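You operate a simulated robot arm through the tools that you are given. There is no shell and no other tool.

Carry out the task below with a simulated two-armed robot. There is one attempt and no reset: what you move stays moved.

JOB
Tension the blue belt to HEAVY and start it.
Fine: isolate the incline first; then switch on, free the emergency stop and reset.

Only the result counts: the job must be done as asked and must still hold three seconds after the hand-in. Knocking over, shifting, dropping, spilling or breaking anything else fails it.

ROBOT AND FRAMES
Two 6-joint arms with fingered hands on one trunk that stands fixed in place. Base frame: the origin is at the foot of the trunk, x ahead of it, y to its left, z up. Lengths are in mm, angles in degrees, forces in N, time in s.
The left shoulder is at [20, 157, 829], the right one opposite. With the tool pointing down near the work surface each hand reaches from about 380 to 840 mm from the base axis, measured 20 degrees to its own side. Payload 4.1 kg a hand.
The TCP of each hand is the grasp point between the finger pads, 33 mm short of the fingertips. In the tool frame z runs along the fingers and y along their closing line. Largest opening 112 mm; the body of the gripper starts 39 mm behind the TCP. The gripper is a hand of 4 fingers: y runs from the thumb to the fingers, the wrist lies at [-16, -118, -200] in the tool frame, and closing takes about 1.5 s.
Orientation is that of the tool frame in the base frame, as a unit quaternion [w, x, y, z]. With the fingers straight down and the wrist toward the robot, the tool's x, y and z point along [0, 1, 0], [1, 0, 0] and [0, 0, -1] of the base frame.

CONTROLS
- The arms move only by the tool servo_tool. It takes "left_plan", "right_plan" or both (then of equal length, played together; a hand with none holds still); each is a list that holds one entry, the list of rows, each a list of 7 numbers: the turn, a rotation vector about the tool's x, y, z in units of 180 degrees (1.0 is 180 degrees), then the shift along the tool's x, y, z in units of 300 mm (1.0 is 300 mm), then the opening, from 0 (shut) to 1 (fully open). In form: [[[wx, wy, wz, x, y, z, fingers], ...]]. A call has 1 to 20 rows; each row is the pose to reach, as a shift and turn from the pose commanded when the call began, along the tool's axes at that moment. A call with a number of a shift or a turn outside -1 to 1 is refused whole. A row lasts 0.2 s, in which the tool goes at most 50 mm and 8.6 degrees; a call with a longer step from one row to the next is refused whole, and so is a gripper value outside its range. A pose out of reach is approached as far as the arm can. The call stops where the force on the tool passes 40 N (or 10 N more than at its start, if that is more) or the arm is blocked; 0.2 s more then pass. Each finger travels about 72 mm/s and halts on what it meets, pressing with about 33 N; the grip force reading is that of the motor and also rises with nothing between the fingers. The clock runs only during rows and for 0.2 s after the last one: add rows that repeat a pose to give the fingers time. The reply holds the time, the measured pose of the TCP, the force on the tool along the base axes, the opening and the grip force, in the units named above and with some noise, with the torque about the TCP (base axes, N m) and any sound that the robot's microphone picked up.
- Cameras (640 x 400 px; columns grow to the right, rows downward): "scene" is now at [46.7, 6.6, 1458.4]; the picture's right is [0.02, -1.00, 0.00], its down [-0.69, -0.02, -0.73] and it looks along [0.73, 0.02, -0.69] (base axes); focal length 308 px, centre (320, 200). "left" rides on the left gripper at [-66, -89, -130] in its tool frame; the picture's right is [-0.79, -0.29, 0.54], its down [0.55, -0.71, 0.44] and it looks along [0.26, 0.64, 0.72] (tool axes); focal length 247 px, centre (320, 200). "right" rides on the right gripper at [66, -89, -130] in its tool frame; the picture's right is [-0.79, 0.29, -0.54], its down [-0.55, -0.71, 0.44] and it looks along [-0.26, 0.64, 0.72] (tool axes); focal length 247 px, centre (320, 200). There is no depth. A picture from a camera that has moved, and an enlarged one, comes with that camera's place and axes in the base frame and with its lens. The place of the scene camera against the robot may be out by one fixed shift of up to 18 mm in any direction.
- capture(camera): a new picture of that camera. No time passes.
- grasp_type(shape, hand): the hand has 4 fingers and takes this shape, open, in about a second: jaw (thumb against the fingers, like two jaws); tri (thumb and two fingers); tip (a fingertip pinch); poke (one finger out to press); point (the index stretched); flat (the hand flat); cup (the hand cupped); fist (a fist). The gripper value then closes the fingers along that shape, each until it touches; the sizes above hold for jaw. It gives what a move gives, with no picture.
- head_to(pan, tilt): turns the head with the scene camera to pan (to the left, within 86 degrees either way) and tilt (down, from -29 to 69), counted from straight ahead of the robot. It gives what a move gives.
- zoom(camera, box): a new picture of the part [left, top, right, bottom] of that camera's present view, enlarged. No time passes.
- hand_in(): hands the job in; it is judged then, once.

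Nothing tells you positions but the pictures and the camera data. Unless the task says otherwise, let go and move clear before handing in.

The tools are called after "Emit:" as a command line: name --argument value ..., lists and objects as JSON in quotes. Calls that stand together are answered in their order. servo_tool: Moves the arms, as the interface text tells. Its arguments: {"type":"object","properties":{"left_plan":{"type":"array","items":{"type":"array","items":{"type":"array","items":{"type":"number"}}}},"right_plan":{"type":"array","items":{"type":"array","items":{"type":"array","items":{"type":"number"}}}}},"required":[]} The other tools are called the same way: grasp_type (shape, hand) gives the hand a shape; head_to (pan, tilt) turns the head that bears the scene camera; capture (camera) takes a picture; zoom (camera, box) takes an enlarged picture of a part of a camera's view; hand_in () hands the job in.

At the start:

```text
clock: 0.0
left_tcp_pos: [559.0, 279.6, 1100.9]
left_orientation: [0.0, 0.68, 0.734, 0.0]
left_force: [0.3, -0.4, -0.1]
left_torque: [0.0, -0.02, 0.0]
left_grip_width: 111.8
left_grip_force: 0.1
left_shape: jaw
right_tcp_pos: [501.8, -143.9, 1155.0]
right_orientation: [0.0, 0.68, 0.734, 0.001]
right_force: [-0.2, 0.5, 0.4]
right_torque: [-0.02, 0.03, 0.05]
right_grip_width: 111.6
right_grip_force: 0.0
right_shape: jaw
head pan, tilt: [1.3, 43.3]
```

scene: 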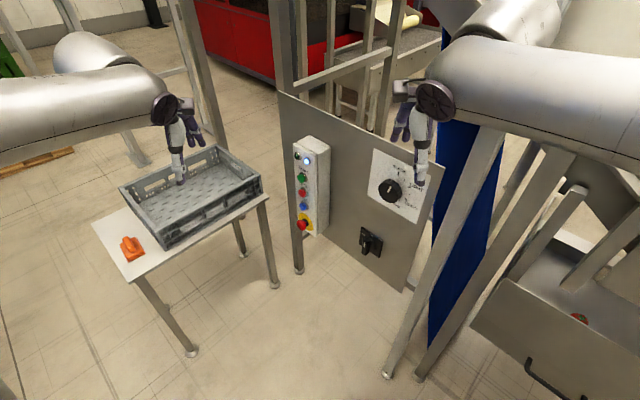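
right: 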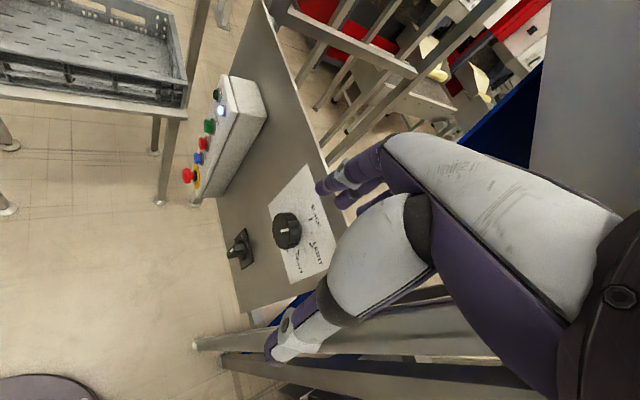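
left: 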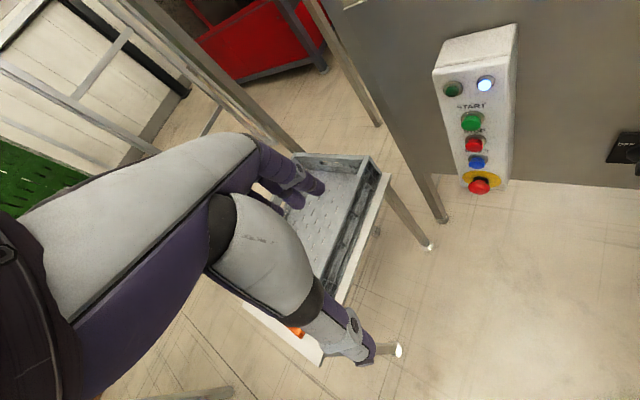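

I see a control panel ahead with a button box (lamps, START, stop, reset, e-stop), a rotary dial with lettering and a black switch handle. I'll look closer before moving.

Emit:
zoom --camera "scene" --box '[270, 120, 350, 250]'

Emit:
zoom --camera "scene" --box '[340, 130, 450, 270]'

Emit:
zoom --camera "left" --box '[420, 10, 640, 210]'

Emit:
zoom --camera "right" --box '[160, 60, 360, 300]'

```text
3.08 times, centred on (310, 185) of scene
camera zoom: at [46.7, 6.6, 1458.4], right [0.02, -1.0, 0.0], down [-0.69, -0.02, -0.73], along [0.73, 0.02, -0.69], focal length 948 px, centre (351, 246)
```

zoom: 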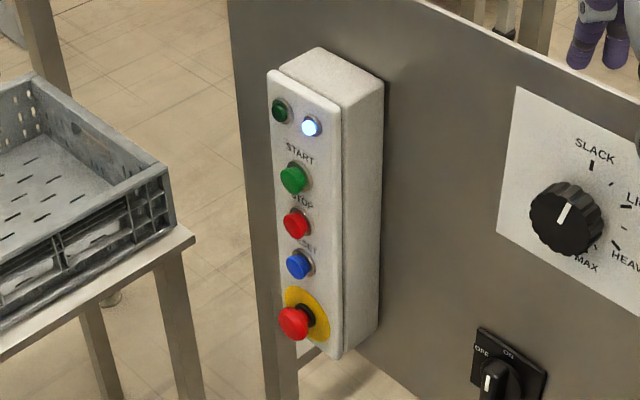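

```text
2.86 times, centred on (395, 200) of scene
camera zoom: at [46.7, 6.6, 1458.4], right [0.02, -1.0, 0.0], down [-0.69, -0.02, -0.73], along [0.73, 0.02, -0.69], focal length 881 px, centre (106, 200)
```

zoom: 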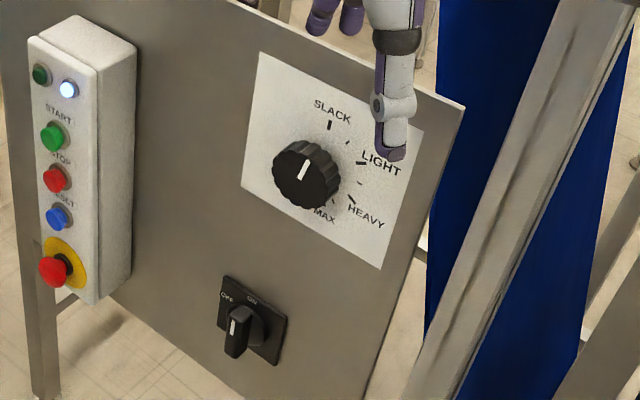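

```text
2.00 times, centred on (530, 110) of left
camera zoom: at [474.3, 207.4, 1231.8], right [-0.22, -0.81, -0.54], down [-0.75, 0.5, -0.44], along [0.62, 0.31, -0.72], focal length 494 px, centre (-100, 380)
```

zoom: 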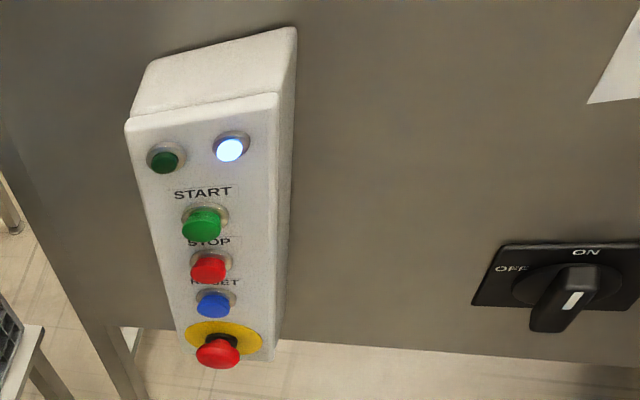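

```text
1.67 times, centred on (260, 180) of right
camera zoom: at [408.2, -85.2, 1286.2], right [0.35, -0.77, 0.54], down [-0.67, -0.61, -0.44], along [0.66, -0.21, -0.72], focal length 412 px, centre (420, 233)
```

zoom: 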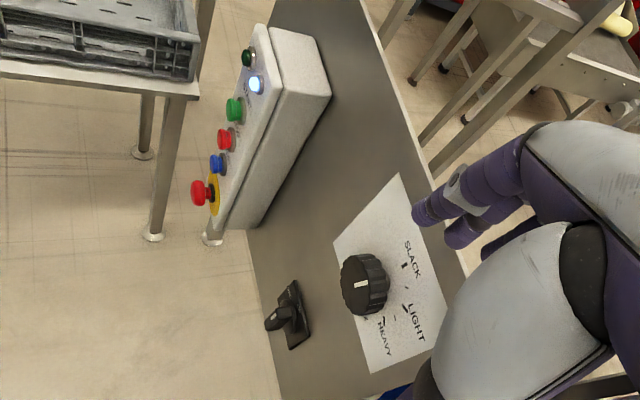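

The panel is angled, with the button box near (743, 80, 700–950), the tension knob near (612, -150, 960) and the isolator near (661, -128, 682). I'll look around to check for other controls.

Emit:
head_to --pan -40 --tilt 40

Emit:
capture --camera "scene"

Emit:
head_to --pan -15 --tilt 15

Emit:
capture --camera "scene"

Emit:
head_to --pan -10 --tilt 45

Emit:
capture --camera "scene"

```text
clock: 1.1
left_tcp_pos: [558.2, 279.6, 1101.0]
left_orientation: [0.001, 0.679, 0.734, 0.0]
left_force: [0.4, -0.5, 0.7]
left_torque: [0.04, -0.04, 0.02]
left_grip_width: 111.5
left_grip_force: 0.1
left_shape: jaw
right_tcp_pos: [502.2, -143.8, 1155.9]
right_orientation: [0.0, 0.679, 0.734, 0.001]
right_force: [0.4, 0.0, -0.6]
right_torque: [-0.04, -0.09, 0.01]
right_grip_width: 111.8
right_grip_force: 0.0
right_shape: jaw
head pan, tilt: [-40.0, 40.0]
```

```text
taken
```

scene: 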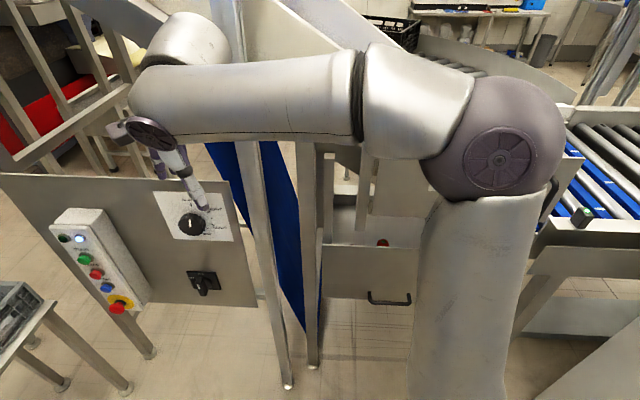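

```text
clock: 2.0
left_tcp_pos: [558.6, 279.5, 1100.3]
left_orientation: [0.0, 0.68, 0.733, 0.0]
left_force: [-0.5, 0.0, 0.6]
left_torque: [0.0, 0.01, -0.01]
left_grip_width: 111.6
left_grip_force: 0.1
left_shape: jaw
right_tcp_pos: [501.9, -143.8, 1155.9]
right_orientation: [0.0, 0.679, 0.734, 0.0]
right_force: [0.2, 0.4, 1.0]
right_torque: [0.0, -0.01, -0.01]
right_grip_width: 111.5
right_grip_force: 0.0
right_shape: jaw
head pan, tilt: [-15.0, 15.0]
```

```text
taken
```

scene: 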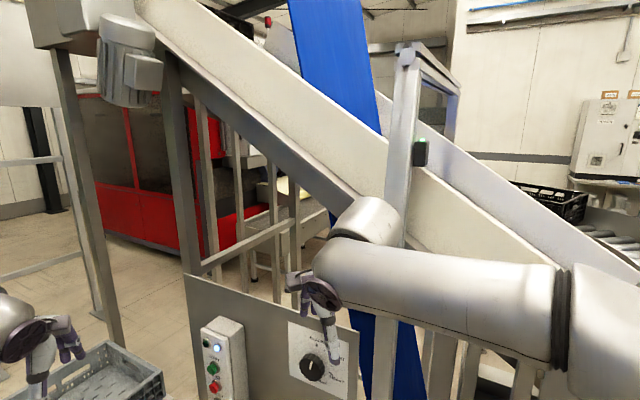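

```text
clock: 2.9
left_tcp_pos: [558.2, 280.1, 1101.5]
left_orientation: [0.0, 0.68, 0.734, 0.0]
left_force: [-0.2, 0.4, 0.0]
left_torque: [-0.02, -0.04, -0.04]
left_grip_width: 111.7
left_grip_force: 0.0
left_shape: jaw
right_tcp_pos: [501.5, -144.0, 1156.7]
right_orientation: [0.0, 0.679, 0.734, -0.001]
right_force: [-0.5, -0.7, -1.1]
right_torque: [0.01, -0.01, 0.01]
right_grip_width: 111.7
right_grip_force: 0.0
right_shape: jaw
head pan, tilt: [-10.0, 45.0]
```

```text
taken
```

scene: 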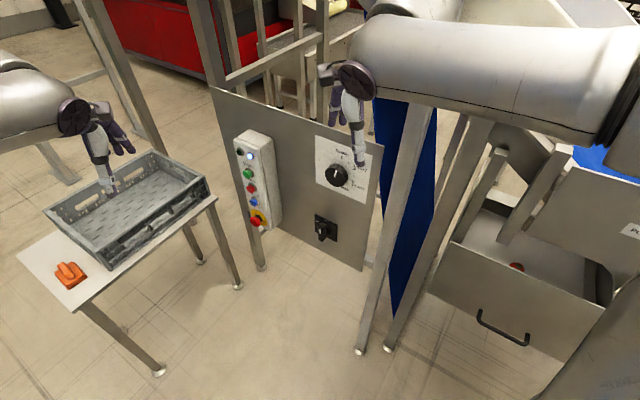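

The incline conveyor with the blue belt stands behind the panel, so the rotary switch is its isolator. I'll zoom in on the dial, the switch, the orange item and the drawer.

Emit:
zoom --camera "scene" --box '[300, 120, 400, 200]'

Emit:
zoom --camera "scene" --box '[290, 195, 360, 255]'

Emit:
zoom --camera "scene" --box '[40, 250, 110, 300]'

Emit:
zoom --camera "scene" --box '[440, 220, 640, 360]'

Emit:
zoom --camera "scene" --box '[220, 125, 290, 245]'

```text
5.00 times, centred on (350, 160) of scene
camera zoom: at [44.2, -9.4, 1456.1], right [-0.17, -0.98, 0.0], down [-0.7, 0.12, -0.71], along [0.7, -0.12, -0.71], focal length 1541 px, centre (170, 400)
```

zoom: 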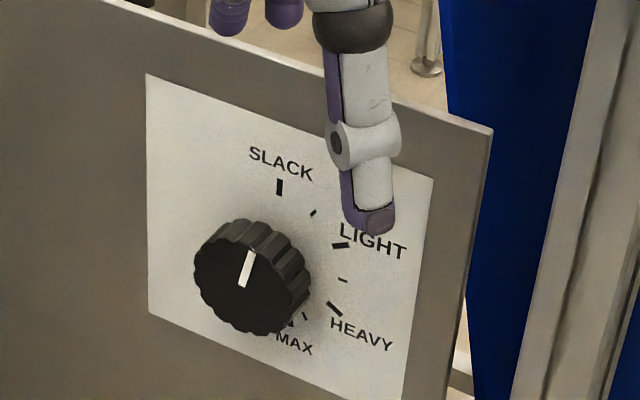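

```text
6.67 times, centred on (325, 225) of scene
camera zoom: at [44.2, -9.4, 1456.1], right [-0.17, -0.98, 0.0], down [-0.7, 0.12, -0.71], along [0.7, -0.12, -0.71], focal length 2055 px, centre (287, 33)
```

zoom: 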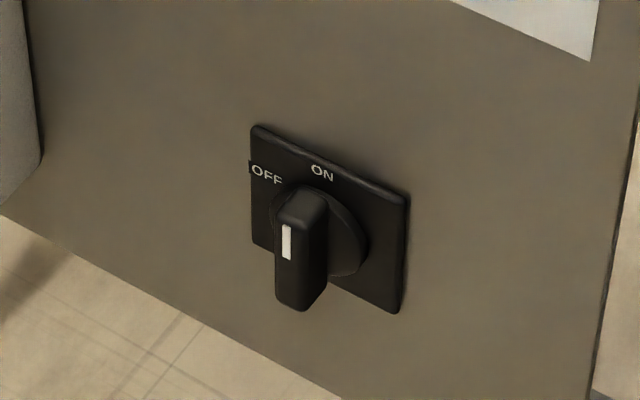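

```text
8.00 times, centred on (75, 275) of scene
camera zoom: at [44.2, -9.4, 1456.1], right [-0.17, -0.98, 0.0], down [-0.7, 0.12, -0.71], along [0.7, -0.12, -0.71], focal length 2466 px, centre (2280, -400)
```

zoom: 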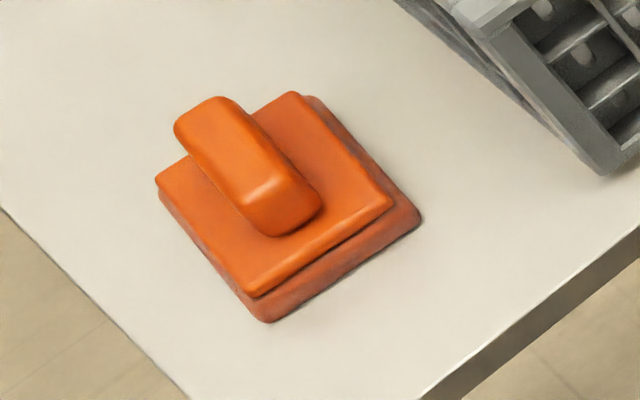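

```text
2.86 times, centred on (540, 290) of scene
camera zoom: at [44.2, -9.4, 1456.1], right [-0.17, -0.98, 0.0], down [-0.7, 0.12, -0.71], along [0.7, -0.12, -0.71], focal length 881 px, centre (-309, -57)
```

zoom: 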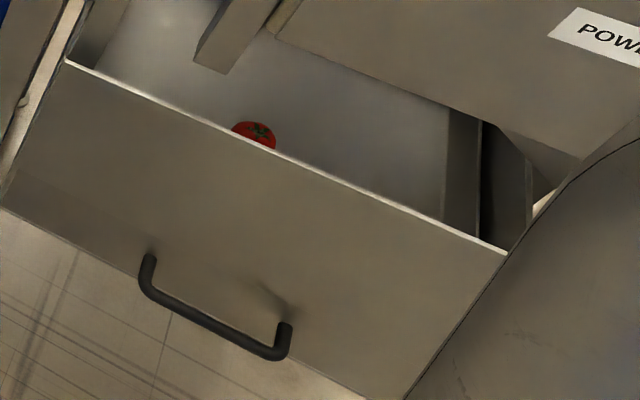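

```text
3.33 times, centred on (255, 185) of scene
camera zoom: at [44.2, -9.4, 1456.1], right [-0.17, -0.98, 0.0], down [-0.7, 0.12, -0.71], along [0.7, -0.12, -0.71], focal length 1028 px, centre (537, 250)
```

zoom: 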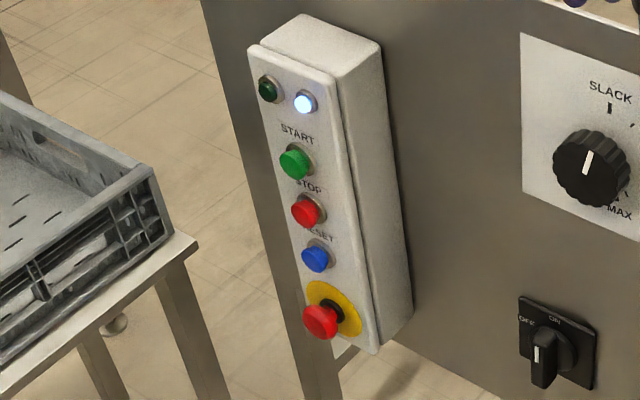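

There's a "POW…" label to the right that the arm partly hides. I'll pan the head around to find every other switch.

Emit:
head_to --pan -75 --tilt 35

Emit:
capture --camera "scene"

Emit:
head_to --pan -50 --tilt 10

Emit:
capture --camera "scene"

Emit:
head_to --pan 50 --tilt 30

Emit:
capture --camera "scene"

Emit:
head_to --pan -40 --tilt 60

Emit:
capture --camera "scene"

```text
clock: 4.3
left_tcp_pos: [558.3, 280.0, 1100.9]
left_orientation: [0.0, 0.679, 0.734, 0.0]
left_force: [-0.1, -0.7, 0.8]
left_torque: [-0.01, 0.0, 0.01]
left_grip_width: 111.2
left_grip_force: 0.2
left_shape: jaw
right_tcp_pos: [502.1, -144.4, 1156.0]
right_orientation: [0.0, 0.68, 0.734, 0.0]
right_force: [0.5, 0.0, 0.2]
right_torque: [0.0, 0.0, 0.01]
right_grip_width: 111.7
right_grip_force: 0.1
right_shape: jaw
head pan, tilt: [-75.0, 35.0]
```

```text
taken
```

scene: 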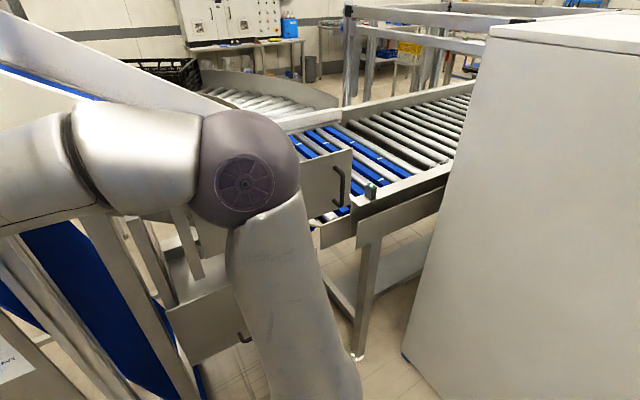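

```text
clock: 5.2
left_tcp_pos: [558.9, 279.1, 1099.2]
left_orientation: [0.0, 0.68, 0.734, 0.0]
left_force: [1.0, 0.1, 0.0]
left_torque: [-0.01, 0.01, -0.02]
left_grip_width: 111.8
left_grip_force: 0.0
left_shape: jaw
right_tcp_pos: [501.2, -144.2, 1156.2]
right_orientation: [0.0, 0.679, 0.734, -0.001]
right_force: [0.1, 0.2, -0.1]
right_torque: [-0.04, -0.03, 0.0]
right_grip_width: 111.8
right_grip_force: 0.0
right_shape: jaw
head pan, tilt: [-50.0, 10.0]
```

```text
taken
```

scene: 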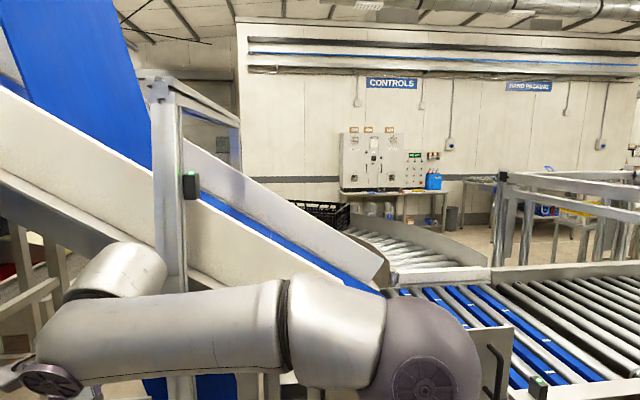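

```text
clock: 6.9
left_tcp_pos: [559.5, 278.9, 1100.1]
left_orientation: [0.0, 0.679, 0.734, 0.0]
left_force: [-0.5, 0.1, -0.3]
left_torque: [0.01, -0.04, 0.0]
left_grip_width: 111.7
left_grip_force: 0.1
left_shape: jaw
right_tcp_pos: [502.1, -144.0, 1155.3]
right_orientation: [0.0, 0.68, 0.733, 0.0]
right_force: [0.7, 0.2, 0.3]
right_torque: [-0.02, -0.01, 0.0]
right_grip_width: 111.8
right_grip_force: 0.0
right_shape: jaw
head pan, tilt: [50.0, 30.0]
```

```text
taken
```

scene: 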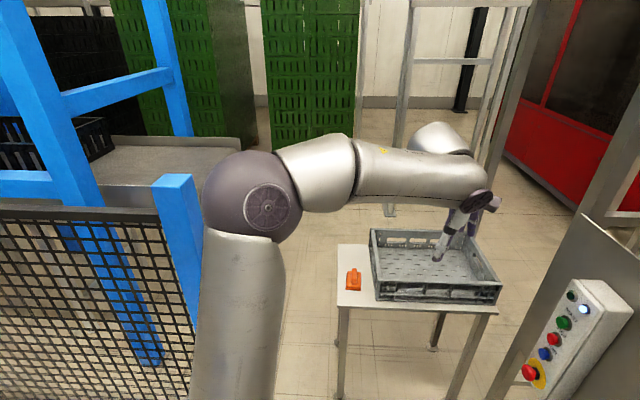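

```text
clock: 8.6
left_tcp_pos: [558.2, 279.5, 1100.4]
left_orientation: [0.0, 0.68, 0.733, 0.0]
left_force: [0.5, 0.0, -0.4]
left_torque: [0.02, -0.01, 0.0]
left_grip_width: 111.4
left_grip_force: 0.1
left_shape: jaw
right_tcp_pos: [503.1, -145.1, 1155.1]
right_orientation: [0.001, 0.68, 0.733, 0.001]
right_force: [-0.5, 0.6, 0.1]
right_torque: [0.06, 0.0, 0.0]
right_grip_width: 111.9
right_grip_force: 0.0
right_shape: jaw
head pan, tilt: [-40.0, 60.0]
```

```text
taken
```

scene: 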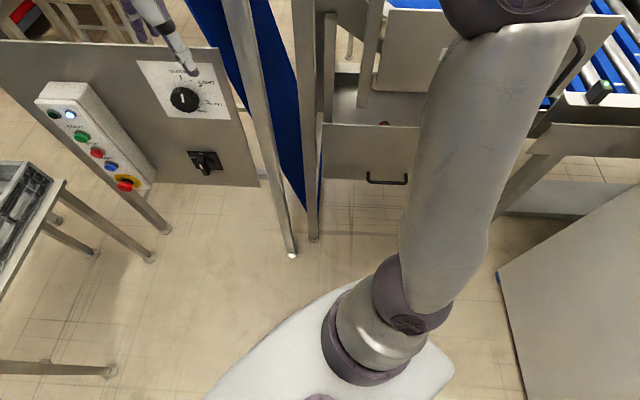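

The only relevant controls are on the panel: the isolator stands at ON with the lamp lit, the knob at SLACK, and the e-stop is mushroomed in. I'll tilt the right hand to point ahead so its camera can look squarely at the panel.

Emit:
head_to --pan -5 --tilt 43

Emit:
servo_tool --right_plan '[[[-0.042, 0, 0, 0.024, -0.013, 0.043, 1], [-0.083, 0, 0, 0.049, -0.025, 0.086, 1], [-0.125, 0, 0, 0.073, -0.038, 0.129, 1], [-0.167, 0, 0, 0.097, -0.05, 0.172, 1], [-0.208, 0, 0, 0.122, -0.063, 0.215, 1], [-0.25, 0, 0, 0.146, -0.076, 0.259, 1], [-0.292, 0, 0, 0.17, -0.088, 0.302, 1], [-0.333, 0, 0, 0.195, -0.101, 0.345, 1], [-0.375, 0, 0, 0.219, -0.113, 0.388, 1], [-0.417, 0, 0, 0.243, -0.126, 0.431, 1], [-0.458, 0, 0, 0.268, -0.138, 0.474, 1], [-0.5, 0, 0, 0.292, -0.151, 0.517, 1]]]'

Emit:
capture --camera "right"

Emit:
capture --camera "scene"

```text
clock: 9.6
left_tcp_pos: [558.9, 278.9, 1101.2]
left_orientation: [-0.001, 0.68, 0.734, 0.0]
left_force: [-0.3, -0.1, 0.3]
left_torque: [0.01, -0.01, 0.01]
left_grip_width: 111.6
left_grip_force: 0.0
left_shape: jaw
right_tcp_pos: [502.1, -143.0, 1156.3]
right_orientation: [0.001, 0.68, 0.733, 0.0]
right_force: [0.6, 0.8, 0.0]
right_torque: [0.0, -0.02, 0.0]
right_grip_width: 111.6
right_grip_force: 0.1
right_shape: jaw
head pan, tilt: [-5.0, 43.0]
```

```text
clock: 12.2
left_tcp_pos: [559.2, 280.4, 1101.0]
left_orientation: [0.0, 0.679, 0.734, 0.0]
left_force: [-0.5, -0.2, -0.2]
left_torque: [-0.01, 0.04, -0.01]
left_grip_width: 111.7
left_grip_force: 0.0
left_shape: jaw
right_tcp_pos: [505.6, 25.2, 1132.7]
right_orientation: [0.461, 0.523, 0.526, 0.488]
right_force: [0.2, 0.7, 0.5]
right_torque: [-0.01, -0.03, 0.01]
right_grip_width: 111.8
right_grip_force: 0.0
right_shape: jaw
right hand out of reach, approached as far as the arm can: row 6, 7, 8, 9, 10, 11, 12
head pan, tilt: [-5.0, 43.0]
```

```text
taken
camera right: at [365.4, 88.2, 1058.9], right [-0.48, -0.82, 0.32], down [0.38, -0.52, -0.76], along [0.79, -0.25, 0.56], focal length 247 px, centre (320, 200)
```

right: 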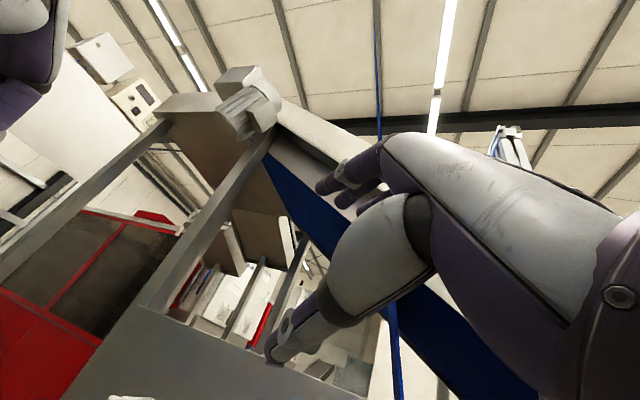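

```text
taken
```

scene: 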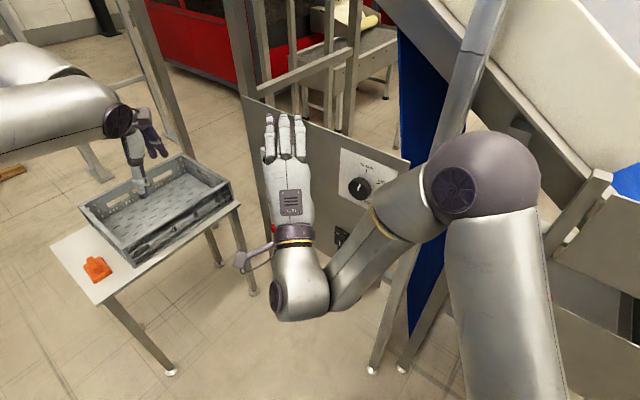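

The right hand couldn't get as low and close in as I asked, because the wrist ended up too near the shoulder. I'll send a null row to learn which pose the next command counts from.

Emit:
servo_tool --right_plan '[[[0, 0, 0, 0, 0, 0, 1]]]'

```text
clock: 12.6
left_tcp_pos: [558.6, 279.2, 1101.5]
left_orientation: [0.0, 0.679, 0.734, 0.0]
left_force: [-0.3, 1.2, 0.1]
left_torque: [-0.04, -0.01, 0.02]
left_grip_width: 111.9
left_grip_force: 0.1
left_shape: jaw
right_tcp_pos: [504.9, 24.1, 1132.8]
right_orientation: [0.461, 0.524, 0.525, 0.487]
right_force: [0.0, 0.2, -0.6]
right_torque: [-0.01, 0.0, -0.02]
right_grip_width: 111.9
right_grip_force: 0.1
right_shape: jaw
head pan, tilt: [-5.0, 43.0]
```

The command restarts from the reached pose, so I can go on from there. Next I'll yaw the right hand to face the panel, about 80 mm off the knob face.

Emit:
servo_tool --right_plan '[[[-0.0042, -0.0302, 0.0005, -0.052, -0.052, 0.024, 1], [-0.0084, -0.0604, 0.001, -0.105, -0.104, 0.047, 1], [-0.0126, -0.0906, 0.0016, -0.157, -0.156, 0.071, 1], [-0.0168, -0.1208, 0.0021, -0.21, -0.208, 0.095, 1], [-0.0211, -0.1511, 0.0026, -0.262, -0.259, 0.118, 1], [-0.0253, -0.1813, 0.0031, -0.314, -0.311, 0.142, 1], [-0.0295, -0.2115, 0.0037, -0.367, -0.363, 0.165, 1], [-0.0337, -0.2417, 0.0042, -0.419, -0.415, 0.189, 1]]]'

Emit:
capture --camera "right"

Emit:
capture --camera "scene"

```text
clock: 14.5
left_tcp_pos: [558.1, 280.7, 1100.9]
left_orientation: [0.001, 0.679, 0.734, 0.001]
left_force: [-0.3, -0.2, 0.3]
left_torque: [-0.02, -0.02, -0.01]
left_grip_width: 111.6
left_grip_force: 0.0
left_shape: jaw
right_tcp_pos: [682.7, -79.4, 1084.2]
right_orientation: [0.644, 0.639, 0.295, 0.3]
right_force: [-13.8, 13.0, 3.4]
right_torque: [0.82, 0.86, 0.0]
right_grip_width: 112.0
right_grip_force: 0.0
right_shape: jaw
right hand out of reach, approached as far as the arm can: row 1, 2, 3, 4, 5, 6, 7, 8
head pan, tilt: [-5.0, 43.0]
stopped in row 8 (right hand): the force on the tool passed its limit at 48 N (the readings are from after the stop); the commanded pose is now the measured one
```

```text
taken
camera right: at [628.5, 55.6, 994.3], right [-0.93, -0.25, 0.28], down [-0.02, -0.71, -0.71], along [0.38, -0.66, 0.65], focal length 247 px, centre (320, 200)
```

right: 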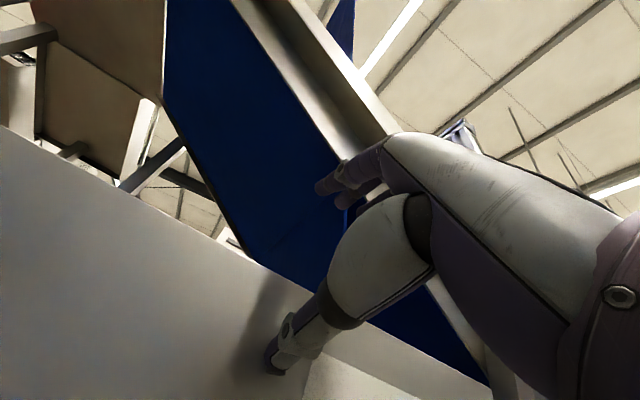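

```text
taken
```

scene: 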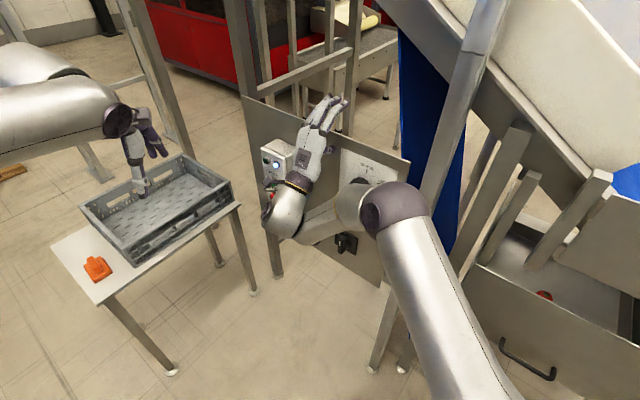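

The y-up pose strains the right wrist, and its thumb touched the panel face. I'll back straight off along the path it came, then use the left arm, whose shoulder lines up better with this panel.

Emit:
servo_tool --right_plan '[[[0, 0, 0, -0.012, 0.017, -0.067, 1], [0.0037, 0.0232, -0.0004, -0.024, 0.034, -0.135, 1], [0.0074, 0.0464, -0.0007, -0.036, 0.051, -0.202, 1], [0.011, 0.0696, -0.0011, -0.048, 0.068, -0.269, 1], [0.0147, 0.0928, -0.0014, -0.061, 0.085, -0.337, 1], [0.0184, 0.116, -0.0018, -0.073, 0.102, -0.404, 1], [0.0221, 0.1391, -0.0022, -0.085, 0.119, -0.471, 1], [0.0258, 0.1623, -0.0025, -0.097, 0.136, -0.538, 1], [0.0294, 0.1855, -0.0029, -0.109, 0.153, -0.606, 1], [0.0368, 0.2319, -0.0036, -0.121, 0.17, -0.673, 1]]]'

Emit:
capture --camera "scene"

```text
clock: 16.7
left_tcp_pos: [558.3, 280.1, 1101.4]
left_orientation: [0.0, 0.679, 0.734, 0.0]
left_force: [-0.1, 0.2, -0.5]
left_torque: [-0.01, 0.02, 0.0]
left_grip_width: 111.7
left_grip_force: 0.1
left_shape: jaw
right_tcp_pos: [507.4, 21.8, 1134.0]
right_orientation: [0.461, 0.528, 0.524, 0.484]
right_force: [0.5, 0.3, 0.4]
right_torque: [0.0, -0.02, 0.02]
right_grip_width: 112.0
right_grip_force: 0.0
right_shape: jaw
right hand out of reach, approached as far as the arm can: row 1, 2, 3, 4, 5, 6, 7, 8, 9
head pan, tilt: [-5.0, 43.0]
```

```text
taken
```

scene: 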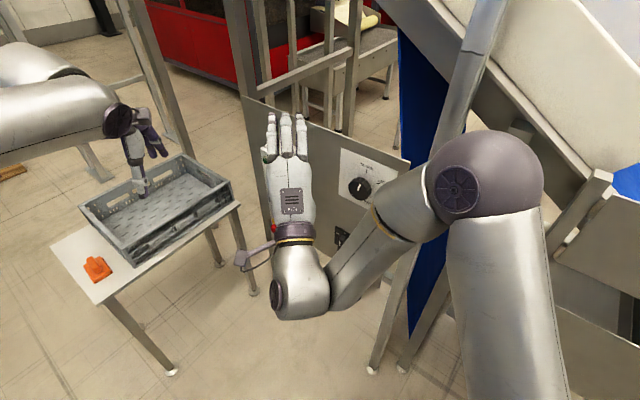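

The right arm is free of the panel. I'll return it to its fingers-down rest pose out of the way.

Emit:
servo_tool --right_plan '[[[0.039, 0.0004, -0.0016, -0.047, 0.015, -0.019, 1], [0.078, 0.0008, -0.0032, -0.094, 0.03, -0.037, 1], [0.117, 0.0013, -0.0048, -0.141, 0.045, -0.056, 1], [0.156, 0.0017, -0.0063, -0.188, 0.06, -0.075, 1], [0.195, 0.0021, -0.0079, -0.235, 0.075, -0.093, 1], [0.234, 0.0025, -0.0095, -0.282, 0.09, -0.112, 1], [0.273, 0.0029, -0.0111, -0.328, 0.105, -0.131, 1], [0.312, 0.0033, -0.0127, -0.375, 0.12, -0.149, 1], [0.351, 0.0038, -0.0143, -0.422, 0.135, -0.168, 1], [0.39, 0.0042, -0.0158, -0.469, 0.15, -0.187, 1], [0.429, 0.0046, -0.0174, -0.516, 0.165, -0.205, 1], [0.468, 0.005, -0.019, -0.563, 0.18, -0.224, 1]]]'

Emit:
capture --camera "scene"

Emit:
capture --camera "right"

```text
clock: 19.3
left_tcp_pos: [559.1, 280.0, 1100.8]
left_orientation: [0.0, 0.68, 0.734, 0.0]
left_force: [0.0, 0.3, 0.2]
left_torque: [-0.01, -0.04, 0.04]
left_grip_width: 111.6
left_grip_force: 0.0
left_shape: jaw
right_tcp_pos: [450.6, -150.9, 1189.3]
right_orientation: [-0.003, 0.682, 0.732, -0.001]
right_force: [0.4, 0.0, -0.8]
right_torque: [0.04, 0.0, 0.01]
right_grip_width: 112.0
right_grip_force: 0.1
right_shape: jaw
head pan, tilt: [-5.0, 43.0]
```

```text
taken
```

scene: 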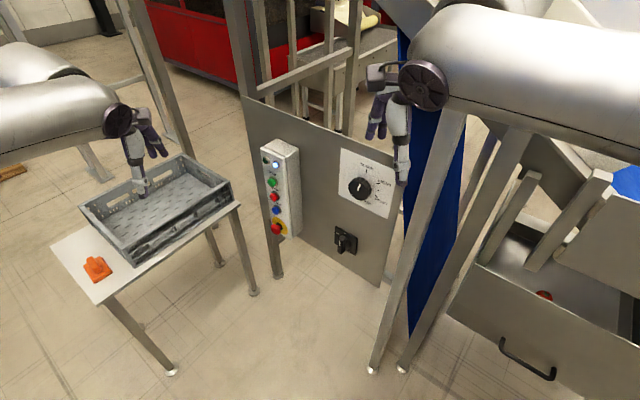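

```text
taken
camera right: at [358.4, -90.6, 1320.0], right [0.34, -0.77, 0.53], down [-0.67, -0.6, -0.43], along [0.65, -0.21, -0.73], focal length 247 px, centre (320, 200)
```

right: 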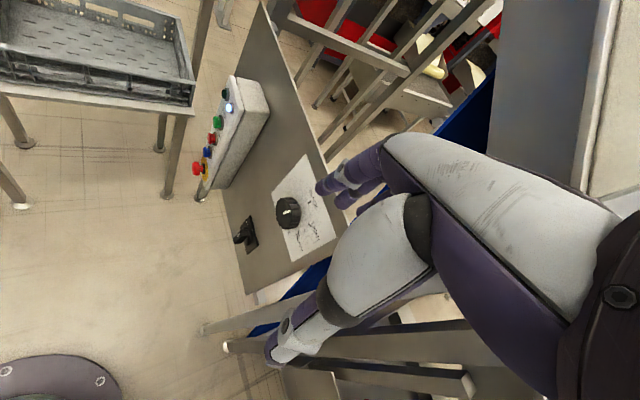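

Thinking through the wrist geometry, the right hand should be comfortable with the forearm rolled so the fingers point right and forward, with tool y to the left along the panel. I'll try that, about 70 mm off the knob.

Emit:
servo_tool --right_plan '[[[-0.0146, -0.0364, -0.0146, 0.011, 0.029, 0.048, 1], [-0.0292, -0.0728, -0.0292, 0.022, 0.058, 0.097, 1], [-0.0437, -0.1093, -0.0437, 0.033, 0.087, 0.145, 1], [-0.0583, -0.1457, -0.0583, 0.043, 0.117, 0.194, 1], [-0.0729, -0.1821, -0.0729, 0.054, 0.146, 0.242, 1], [-0.0875, -0.2185, -0.0875, 0.065, 0.175, 0.291, 1], [-0.102, -0.255, -0.102, 0.076, 0.204, 0.339, 1], [-0.1166, -0.2914, -0.1166, 0.087, 0.233, 0.388, 1], [-0.1312, -0.3278, -0.1312, 0.098, 0.262, 0.436, 1], [-0.1458, -0.3642, -0.1458, 0.108, 0.292, 0.485, 1], [-0.1603, -0.4007, -0.1603, 0.119, 0.321, 0.533, 1], [-0.1749, -0.4371, -0.1749, 0.13, 0.35, 0.582, 1], [-0.1895, -0.4735, -0.1895, 0.141, 0.379, 0.63, 1]]]'

Emit:
capture --camera "right"

Emit:
capture --camera "scene"

```text
clock: 22.1
left_tcp_pos: [557.4, 281.2, 1100.8]
left_orientation: [0.001, 0.679, 0.734, 0.001]
left_force: [-0.4, -0.2, 0.1]
left_torque: [0.0, -0.01, 0.01]
left_grip_width: 111.5
left_grip_force: 0.2
left_shape: jaw
right_tcp_pos: [558.3, -100.4, 999.9]
right_orientation: [0.659, 0.256, 0.66, -0.255]
right_force: [-0.8, 0.0, 0.5]
right_torque: [0.01, 0.01, 0.01]
right_grip_width: 111.8
right_grip_force: 0.1
right_shape: jaw
head pan, tilt: [-5.0, 43.0]
```

```text
taken
camera right: at [403.0, -77.8, 934.8], right [-0.2, 0.57, 0.79], down [-0.16, -0.82, 0.55], along [0.97, -0.01, 0.25], focal length 247 px, centre (320, 200)
```

right: 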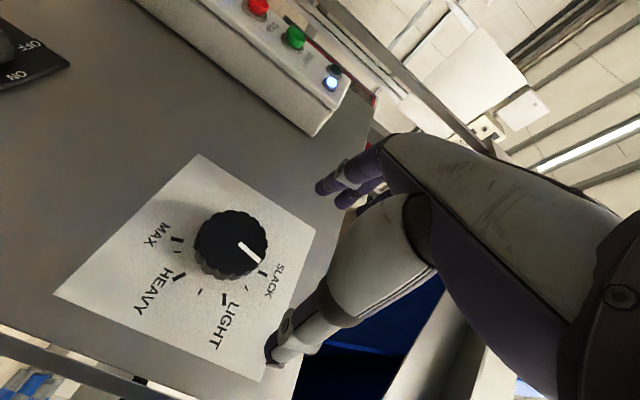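

```text
taken
```

scene: 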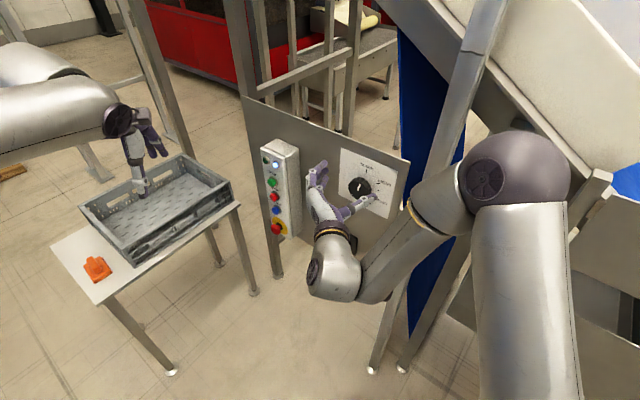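

That pose is reached cleanly, and the hand camera now sees the dial card, isolator and box well. I'll zoom in to measure them.

Emit:
zoom --camera "right" --box '[50, 140, 330, 390]'

Emit:
zoom --camera "scene" --box '[240, 120, 420, 290]'

Emit:
zoom --camera "right" --box '[0, 0, 120, 100]'

```text
1.60 times, centred on (190, 265) of right
camera zoom: at [403.0, -77.8, 934.8], right [-0.2, 0.57, 0.79], down [-0.16, -0.82, 0.55], along [0.97, -0.01, 0.25], focal length 395 px, centre (528, 96)
```

zoom: 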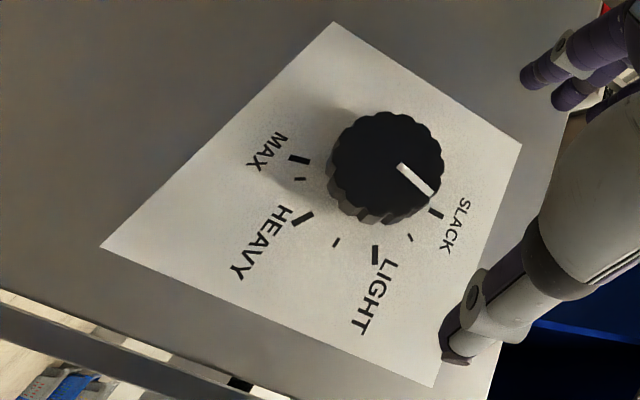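

```text
2.35 times, centred on (330, 205) of scene
camera zoom: at [46.3, -2.5, 1458.9], right [-0.09, -1.0, 0.0], down [-0.68, 0.06, -0.73], along [0.73, -0.06, -0.68], focal length 725 px, centre (296, 188)
```

zoom: 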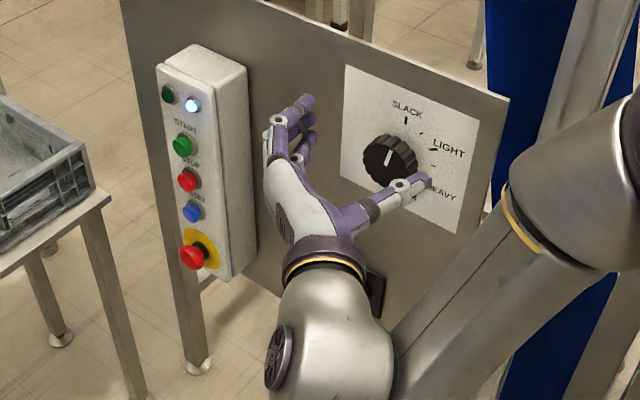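

```text
4.00 times, centred on (60, 50) of right
camera zoom: at [403.0, -77.8, 934.8], right [-0.2, 0.57, 0.79], down [-0.16, -0.82, 0.55], along [0.97, -0.01, 0.25], focal length 988 px, centre (1360, 800)
```

zoom: 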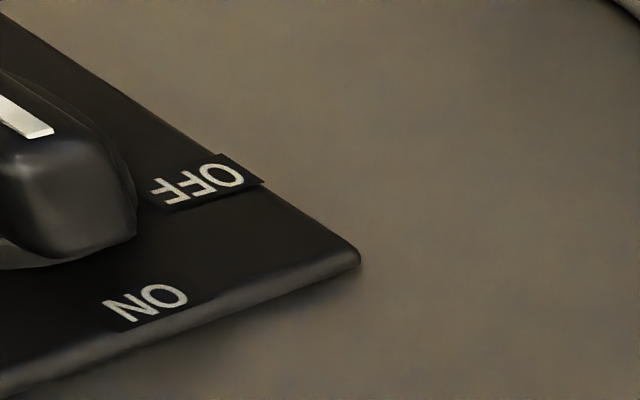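

From two views, the dial card centre is (632, -172, 951) and the panel normal is about (-0.726, 0.688, 0). SLACK is at 0°, LIGHT at 60° and HEAVY at 120° clockwise. The isolator comes first, so I'll lower the right hand to face it at a standoff.

Emit:
servo_tool --right_plan '[[[0.001, 0, 0, 0.093, 0.016, -0.002, 1], [0.001, 0, 0, 0.187, 0.032, -0.004, 1], [0.002, 0, 0, 0.28, 0.048, -0.006, 1], [0.002, 0, 0, 0.373, 0.064, -0.008, 1], [0.003, 0, 0, 0.467, 0.08, -0.01, 1], [0.004, 0, 0, 0.56, 0.097, -0.013, 1], [0.004, 0, 0, 0.653, 0.113, -0.015, 1], [0.005, 0, 0, 0.746, 0.129, -0.017, 1], [0.005, 0, 0, 0.84, 0.145, -0.019, 1], [0.006, 0, 0, 0.933, 0.161, -0.021, 1]]]'

Emit:
capture --camera "right"

Emit:
capture --camera "scene"

```text
clock: 24.3
left_tcp_pos: [558.2, 279.1, 1102.1]
left_orientation: [0.0, 0.679, 0.734, 0.001]
left_force: [-1.0, -0.7, 0.2]
left_torque: [-0.03, -0.03, -0.01]
left_grip_width: 111.8
left_grip_force: 0.0
left_shape: jaw
right_tcp_pos: [585.9, -57.2, 719.4]
right_orientation: [0.653, 0.265, 0.658, -0.265]
right_force: [-0.1, -0.3, -0.1]
right_torque: [0.01, -0.01, 0.01]
right_grip_width: 111.9
right_grip_force: 0.1
right_shape: jaw
head pan, tilt: [-5.0, 43.0]
```

```text
taken
camera right: at [430.5, -30.5, 655.0], right [-0.18, 0.58, 0.79], down [-0.18, -0.81, 0.55], along [0.97, -0.04, 0.25], focal length 247 px, centre (320, 200)
```

right: 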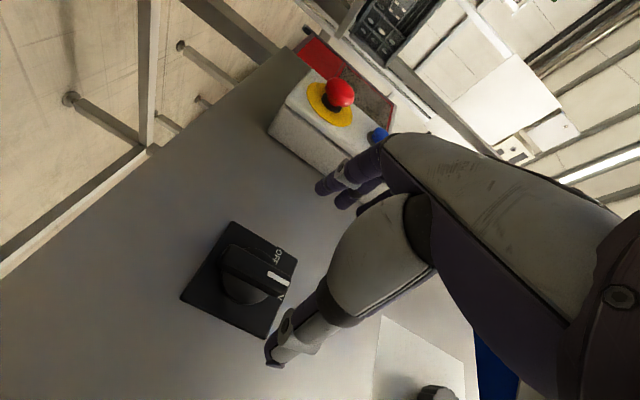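

```text
taken
```

scene: 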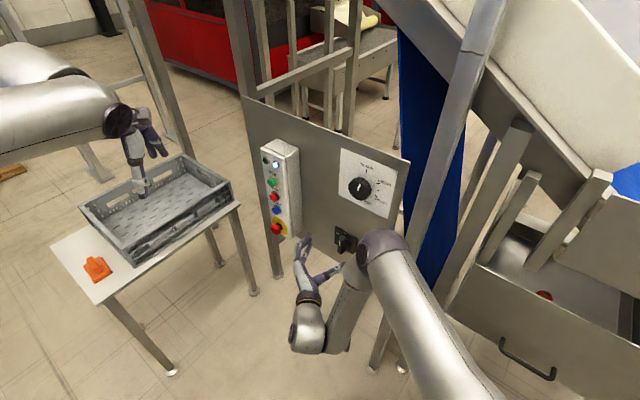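

Emit:
zoom --camera "right" --box '[160, 200, 320, 350]'

Emit:
zoom --camera "right" --box '[250, 50, 410, 200]'

```text
2.67 times, centred on (240, 275) of right
camera zoom: at [430.5, -30.5, 655.0], right [-0.18, 0.58, 0.79], down [-0.18, -0.81, 0.55], along [0.97, -0.04, 0.25], focal length 659 px, centre (533, 0)
```

zoom: 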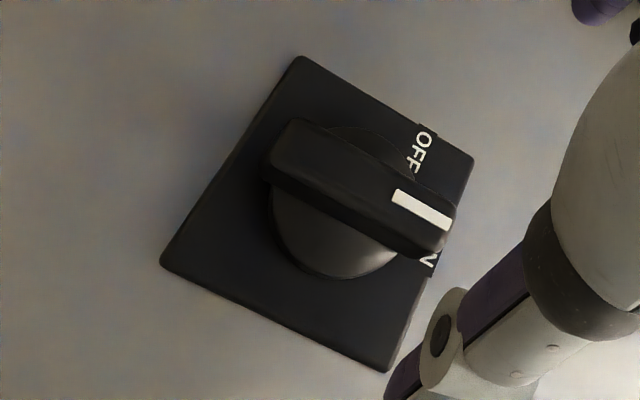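

```text
2.67 times, centred on (330, 125) of right
camera zoom: at [430.5, -30.5, 655.0], right [-0.18, 0.58, 0.79], down [-0.18, -0.81, 0.55], along [0.97, -0.04, 0.25], focal length 659 px, centre (293, 400)
```

zoom: 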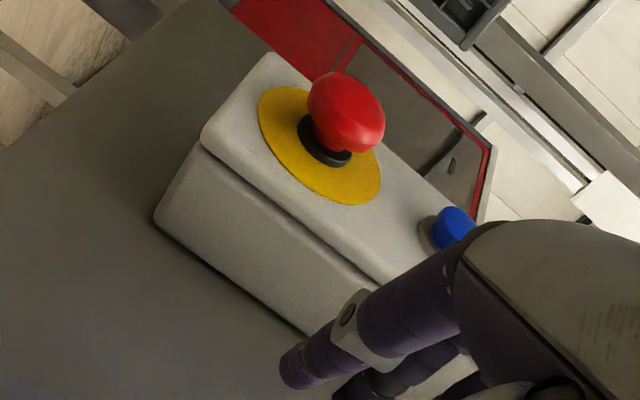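

The isolator plate is centred at about (661, -141, 700). Its handle stands about 32 mm out and vertical (ON), and OFF is about 60° counter-clockwise. I'll move in to straddle the handle with the open jaw.

Emit:
servo_tool --right_plan '[[[0, 0, 0, 0.021, -0.0095, 0.0, 1], [0, 0, 0, 0.042, -0.019, 0.04, 1], [0, 0, 0, 0.0633, -0.0285, 0.08, 1], [0, 0, 0, 0.0633, -0.0285, 0.12, 1], [0, 0, 0, 0.0633, -0.0285, 0.16, 1], [0, 0, 0, 0.0633, -0.0285, 0.19, 1], [0, 0, 0, 0.0633, -0.0285, 0.22, 1]]]'

Emit:
capture --camera "right"

Emit:
zoom --camera "scene" --box '[260, 180, 420, 300]'

```text
clock: 25.9
left_tcp_pos: [557.5, 279.4, 1101.0]
left_orientation: [0.0, 0.679, 0.734, 0.0]
left_force: [0.3, 0.2, 0.2]
left_torque: [-0.02, -0.03, -0.03]
left_grip_width: 111.6
left_grip_force: 0.1
left_shape: jaw
right_tcp_pos: [620.0, -68.8, 717.8]
right_orientation: [0.646, 0.273, 0.658, -0.276]
right_force: [0.0, -0.4, 0.4]
right_torque: [0.01, 0.0, 0.01]
right_grip_width: 112.1
right_grip_force: 0.2
right_shape: jaw
right hand out of reach, approached as far as the arm can: row 1, 2, 3, 4, 5, 6, 7
head pan, tilt: [-5.0, 43.0]
```

```text
taken
camera right: at [464.5, -36.8, 654.8], right [-0.16, 0.58, 0.8], down [-0.19, -0.81, 0.55], along [0.97, -0.07, 0.24], focal length 247 px, centre (320, 200)
```

right: 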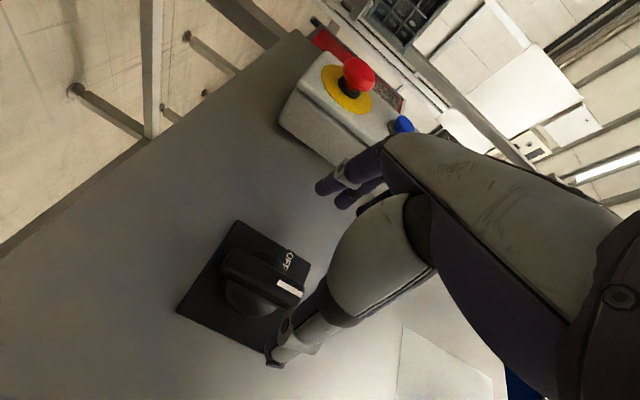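

```text
3.33 times, centred on (340, 240) of scene
camera zoom: at [46.6, -2.4, 1458.9], right [-0.09, -1.0, 0.0], down [-0.68, 0.06, -0.73], along [0.73, -0.06, -0.68], focal length 1028 px, centre (253, 67)
```

zoom: 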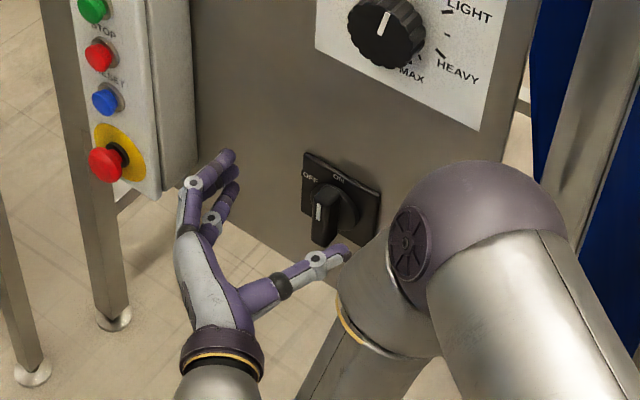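

The right arm can't get that low on this side because its wrist is over-flexed, so the left arm suits this better. I'll retract the right arm up and back to rest, in two moves.

Emit:
servo_tool --right_plan '[[[0, 0, 0, -0.06, -0.03, -0.04, 1], [0, 0, 0, -0.17, -0.06, -0.06, 1], [0, 0, 0, -0.3, -0.09, -0.085, 1], [0, 0, 0, -0.43, -0.12, -0.085, 1], [0, 0, 0, -0.56, -0.15, -0.085, 1], [0, 0, 0, -0.69, -0.18, -0.085, 1], [0, 0, 0, -0.82, -0.21, -0.085, 1], [0, 0, 0, -0.937, -0.23, -0.085, 1]]]'

Emit:
servo_tool --right_plan '[[[0.0146, 0.0364, 0.0146, -0.048, -0.028, -0.012, 1], [0.0292, 0.0728, 0.0292, -0.097, -0.056, -0.024, 1], [0.0437, 0.1093, 0.0437, -0.145, -0.084, -0.036, 1], [0.0583, 0.1457, 0.0583, -0.194, -0.113, -0.047, 1], [0.0729, 0.1821, 0.0729, -0.242, -0.141, -0.059, 1], [0.0875, 0.2185, 0.0875, -0.291, -0.169, -0.071, 1], [0.102, 0.255, 0.102, -0.339, -0.197, -0.083, 1], [0.1166, 0.2914, 0.1166, -0.388, -0.225, -0.095, 1], [0.1312, 0.3278, 0.1312, -0.436, -0.253, -0.107, 1], [0.1458, 0.3642, 0.1458, -0.485, -0.282, -0.118, 1], [0.1603, 0.4007, 0.1603, -0.533, -0.31, -0.13, 1], [0.1749, 0.4371, 0.1749, -0.582, -0.338, -0.142, 1], [0.1895, 0.4735, 0.1895, -0.63, -0.366, -0.154, 1]]]'

Emit:
capture --camera "scene"

```text
clock: 27.7
left_tcp_pos: [558.2, 279.8, 1102.1]
left_orientation: [0.0, 0.679, 0.734, 0.0]
left_force: [0.5, 0.3, -0.5]
left_torque: [0.02, 0.01, -0.01]
left_grip_width: 111.8
left_grip_force: 0.0
left_shape: jaw
right_tcp_pos: [554.9, -97.7, 998.7]
right_orientation: [0.654, 0.263, 0.659, -0.264]
right_force: [-0.2, 0.1, -0.3]
right_torque: [-0.04, 0.03, 0.0]
right_grip_width: 112.1
right_grip_force: 0.1
right_shape: jaw
right hand out of reach, approached as far as the arm can: row 1
head pan, tilt: [-5.0, 43.0]
```

```text
clock: 30.5
left_tcp_pos: [558.3, 279.2, 1101.0]
left_orientation: [0.0, 0.679, 0.734, 0.0]
left_force: [0.5, -1.0, -0.3]
left_torque: [0.0, 0.0, 0.0]
left_grip_width: 111.6
left_grip_force: 0.1
left_shape: jaw
right_tcp_pos: [448.4, -147.2, 1189.4]
right_orientation: [-0.004, 0.69, 0.724, -0.001]
right_force: [-0.1, 0.1, 0.3]
right_torque: [0.0, -0.01, 0.01]
right_grip_width: 112.2
right_grip_force: 0.1
right_shape: jaw
head pan, tilt: [-5.0, 43.0]
```

```text
taken
```

scene: 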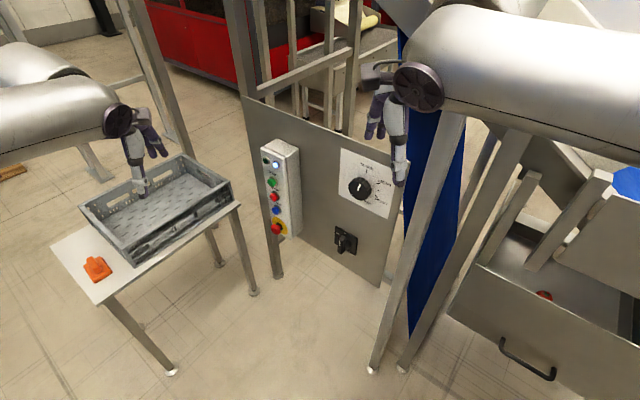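

The right arm is parked. Now I'll swing the left hand over to face the panel (tool y to the left, fingers toward the panel) at a standoff in free air.

Emit:
servo_tool --left_plan '[[[-0.0141, -0.0366, -0.0141, -0.072, 0, 0.039, 1], [-0.0282, -0.0731, -0.0282, -0.144, 0, 0.077, 1], [-0.0423, -0.1097, -0.0423, -0.216, 0, 0.116, 1], [-0.0564, -0.1462, -0.0564, -0.288, 0, 0.155, 1], [-0.0705, -0.1828, -0.0705, -0.36, 0, 0.193, 1], [-0.0846, -0.2194, -0.0846, -0.432, 0, 0.232, 1], [-0.0986, -0.2559, -0.0986, -0.504, 0, 0.271, 1], [-0.1127, -0.2925, -0.1127, -0.576, 0, 0.31, 1], [-0.1268, -0.3291, -0.1268, -0.648, 0, 0.348, 1], [-0.1409, -0.3656, -0.1409, -0.72, 0, 0.387, 1], [-0.155, -0.4022, -0.155, -0.792, 0, 0.426, 1], [-0.1691, -0.4387, -0.1691, -0.864, 0, 0.464, 1], [-0.1832, -0.4753, -0.1832, -0.936, -0.002, 0.503, 1]]]'

Emit:
capture --camera "left"

Emit:
capture --camera "scene"

```text
clock: 33.3
left_tcp_pos: [577.7, -1.1, 951.4]
left_orientation: [0.658, 0.26, 0.656, -0.261]
left_force: [-1.2, 0.3, 0.5]
left_torque: [-0.01, 0.01, 0.0]
left_grip_width: 111.8
left_grip_force: 0.0
left_shape: jaw
left hand out of reach, approached as far as the arm can: row 4, 5, 6, 7
right_tcp_pos: [450.1, -146.5, 1189.3]
right_orientation: [-0.003, 0.69, 0.724, -0.001]
right_force: [-0.1, 0.9, 0.2]
right_torque: [-0.01, -0.01, 0.03]
right_grip_width: 112.1
right_grip_force: 0.1
right_shape: jaw
head pan, tilt: [-5.0, 43.0]
```

```text
taken
camera left: at [421.1, 24.3, 1017.6], right [0.19, -0.58, 0.79], down [-0.17, -0.82, -0.55], along [0.97, -0.03, -0.26], focal length 247 px, centre (320, 200)
```

left: 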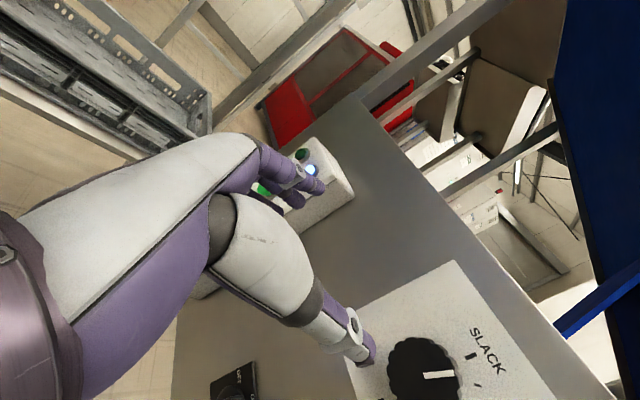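

```text
taken
```

scene: 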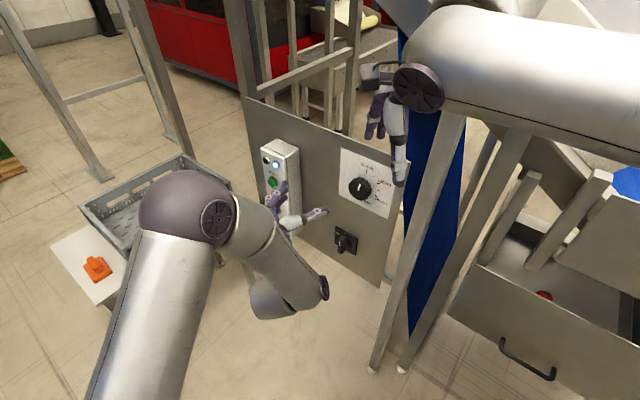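

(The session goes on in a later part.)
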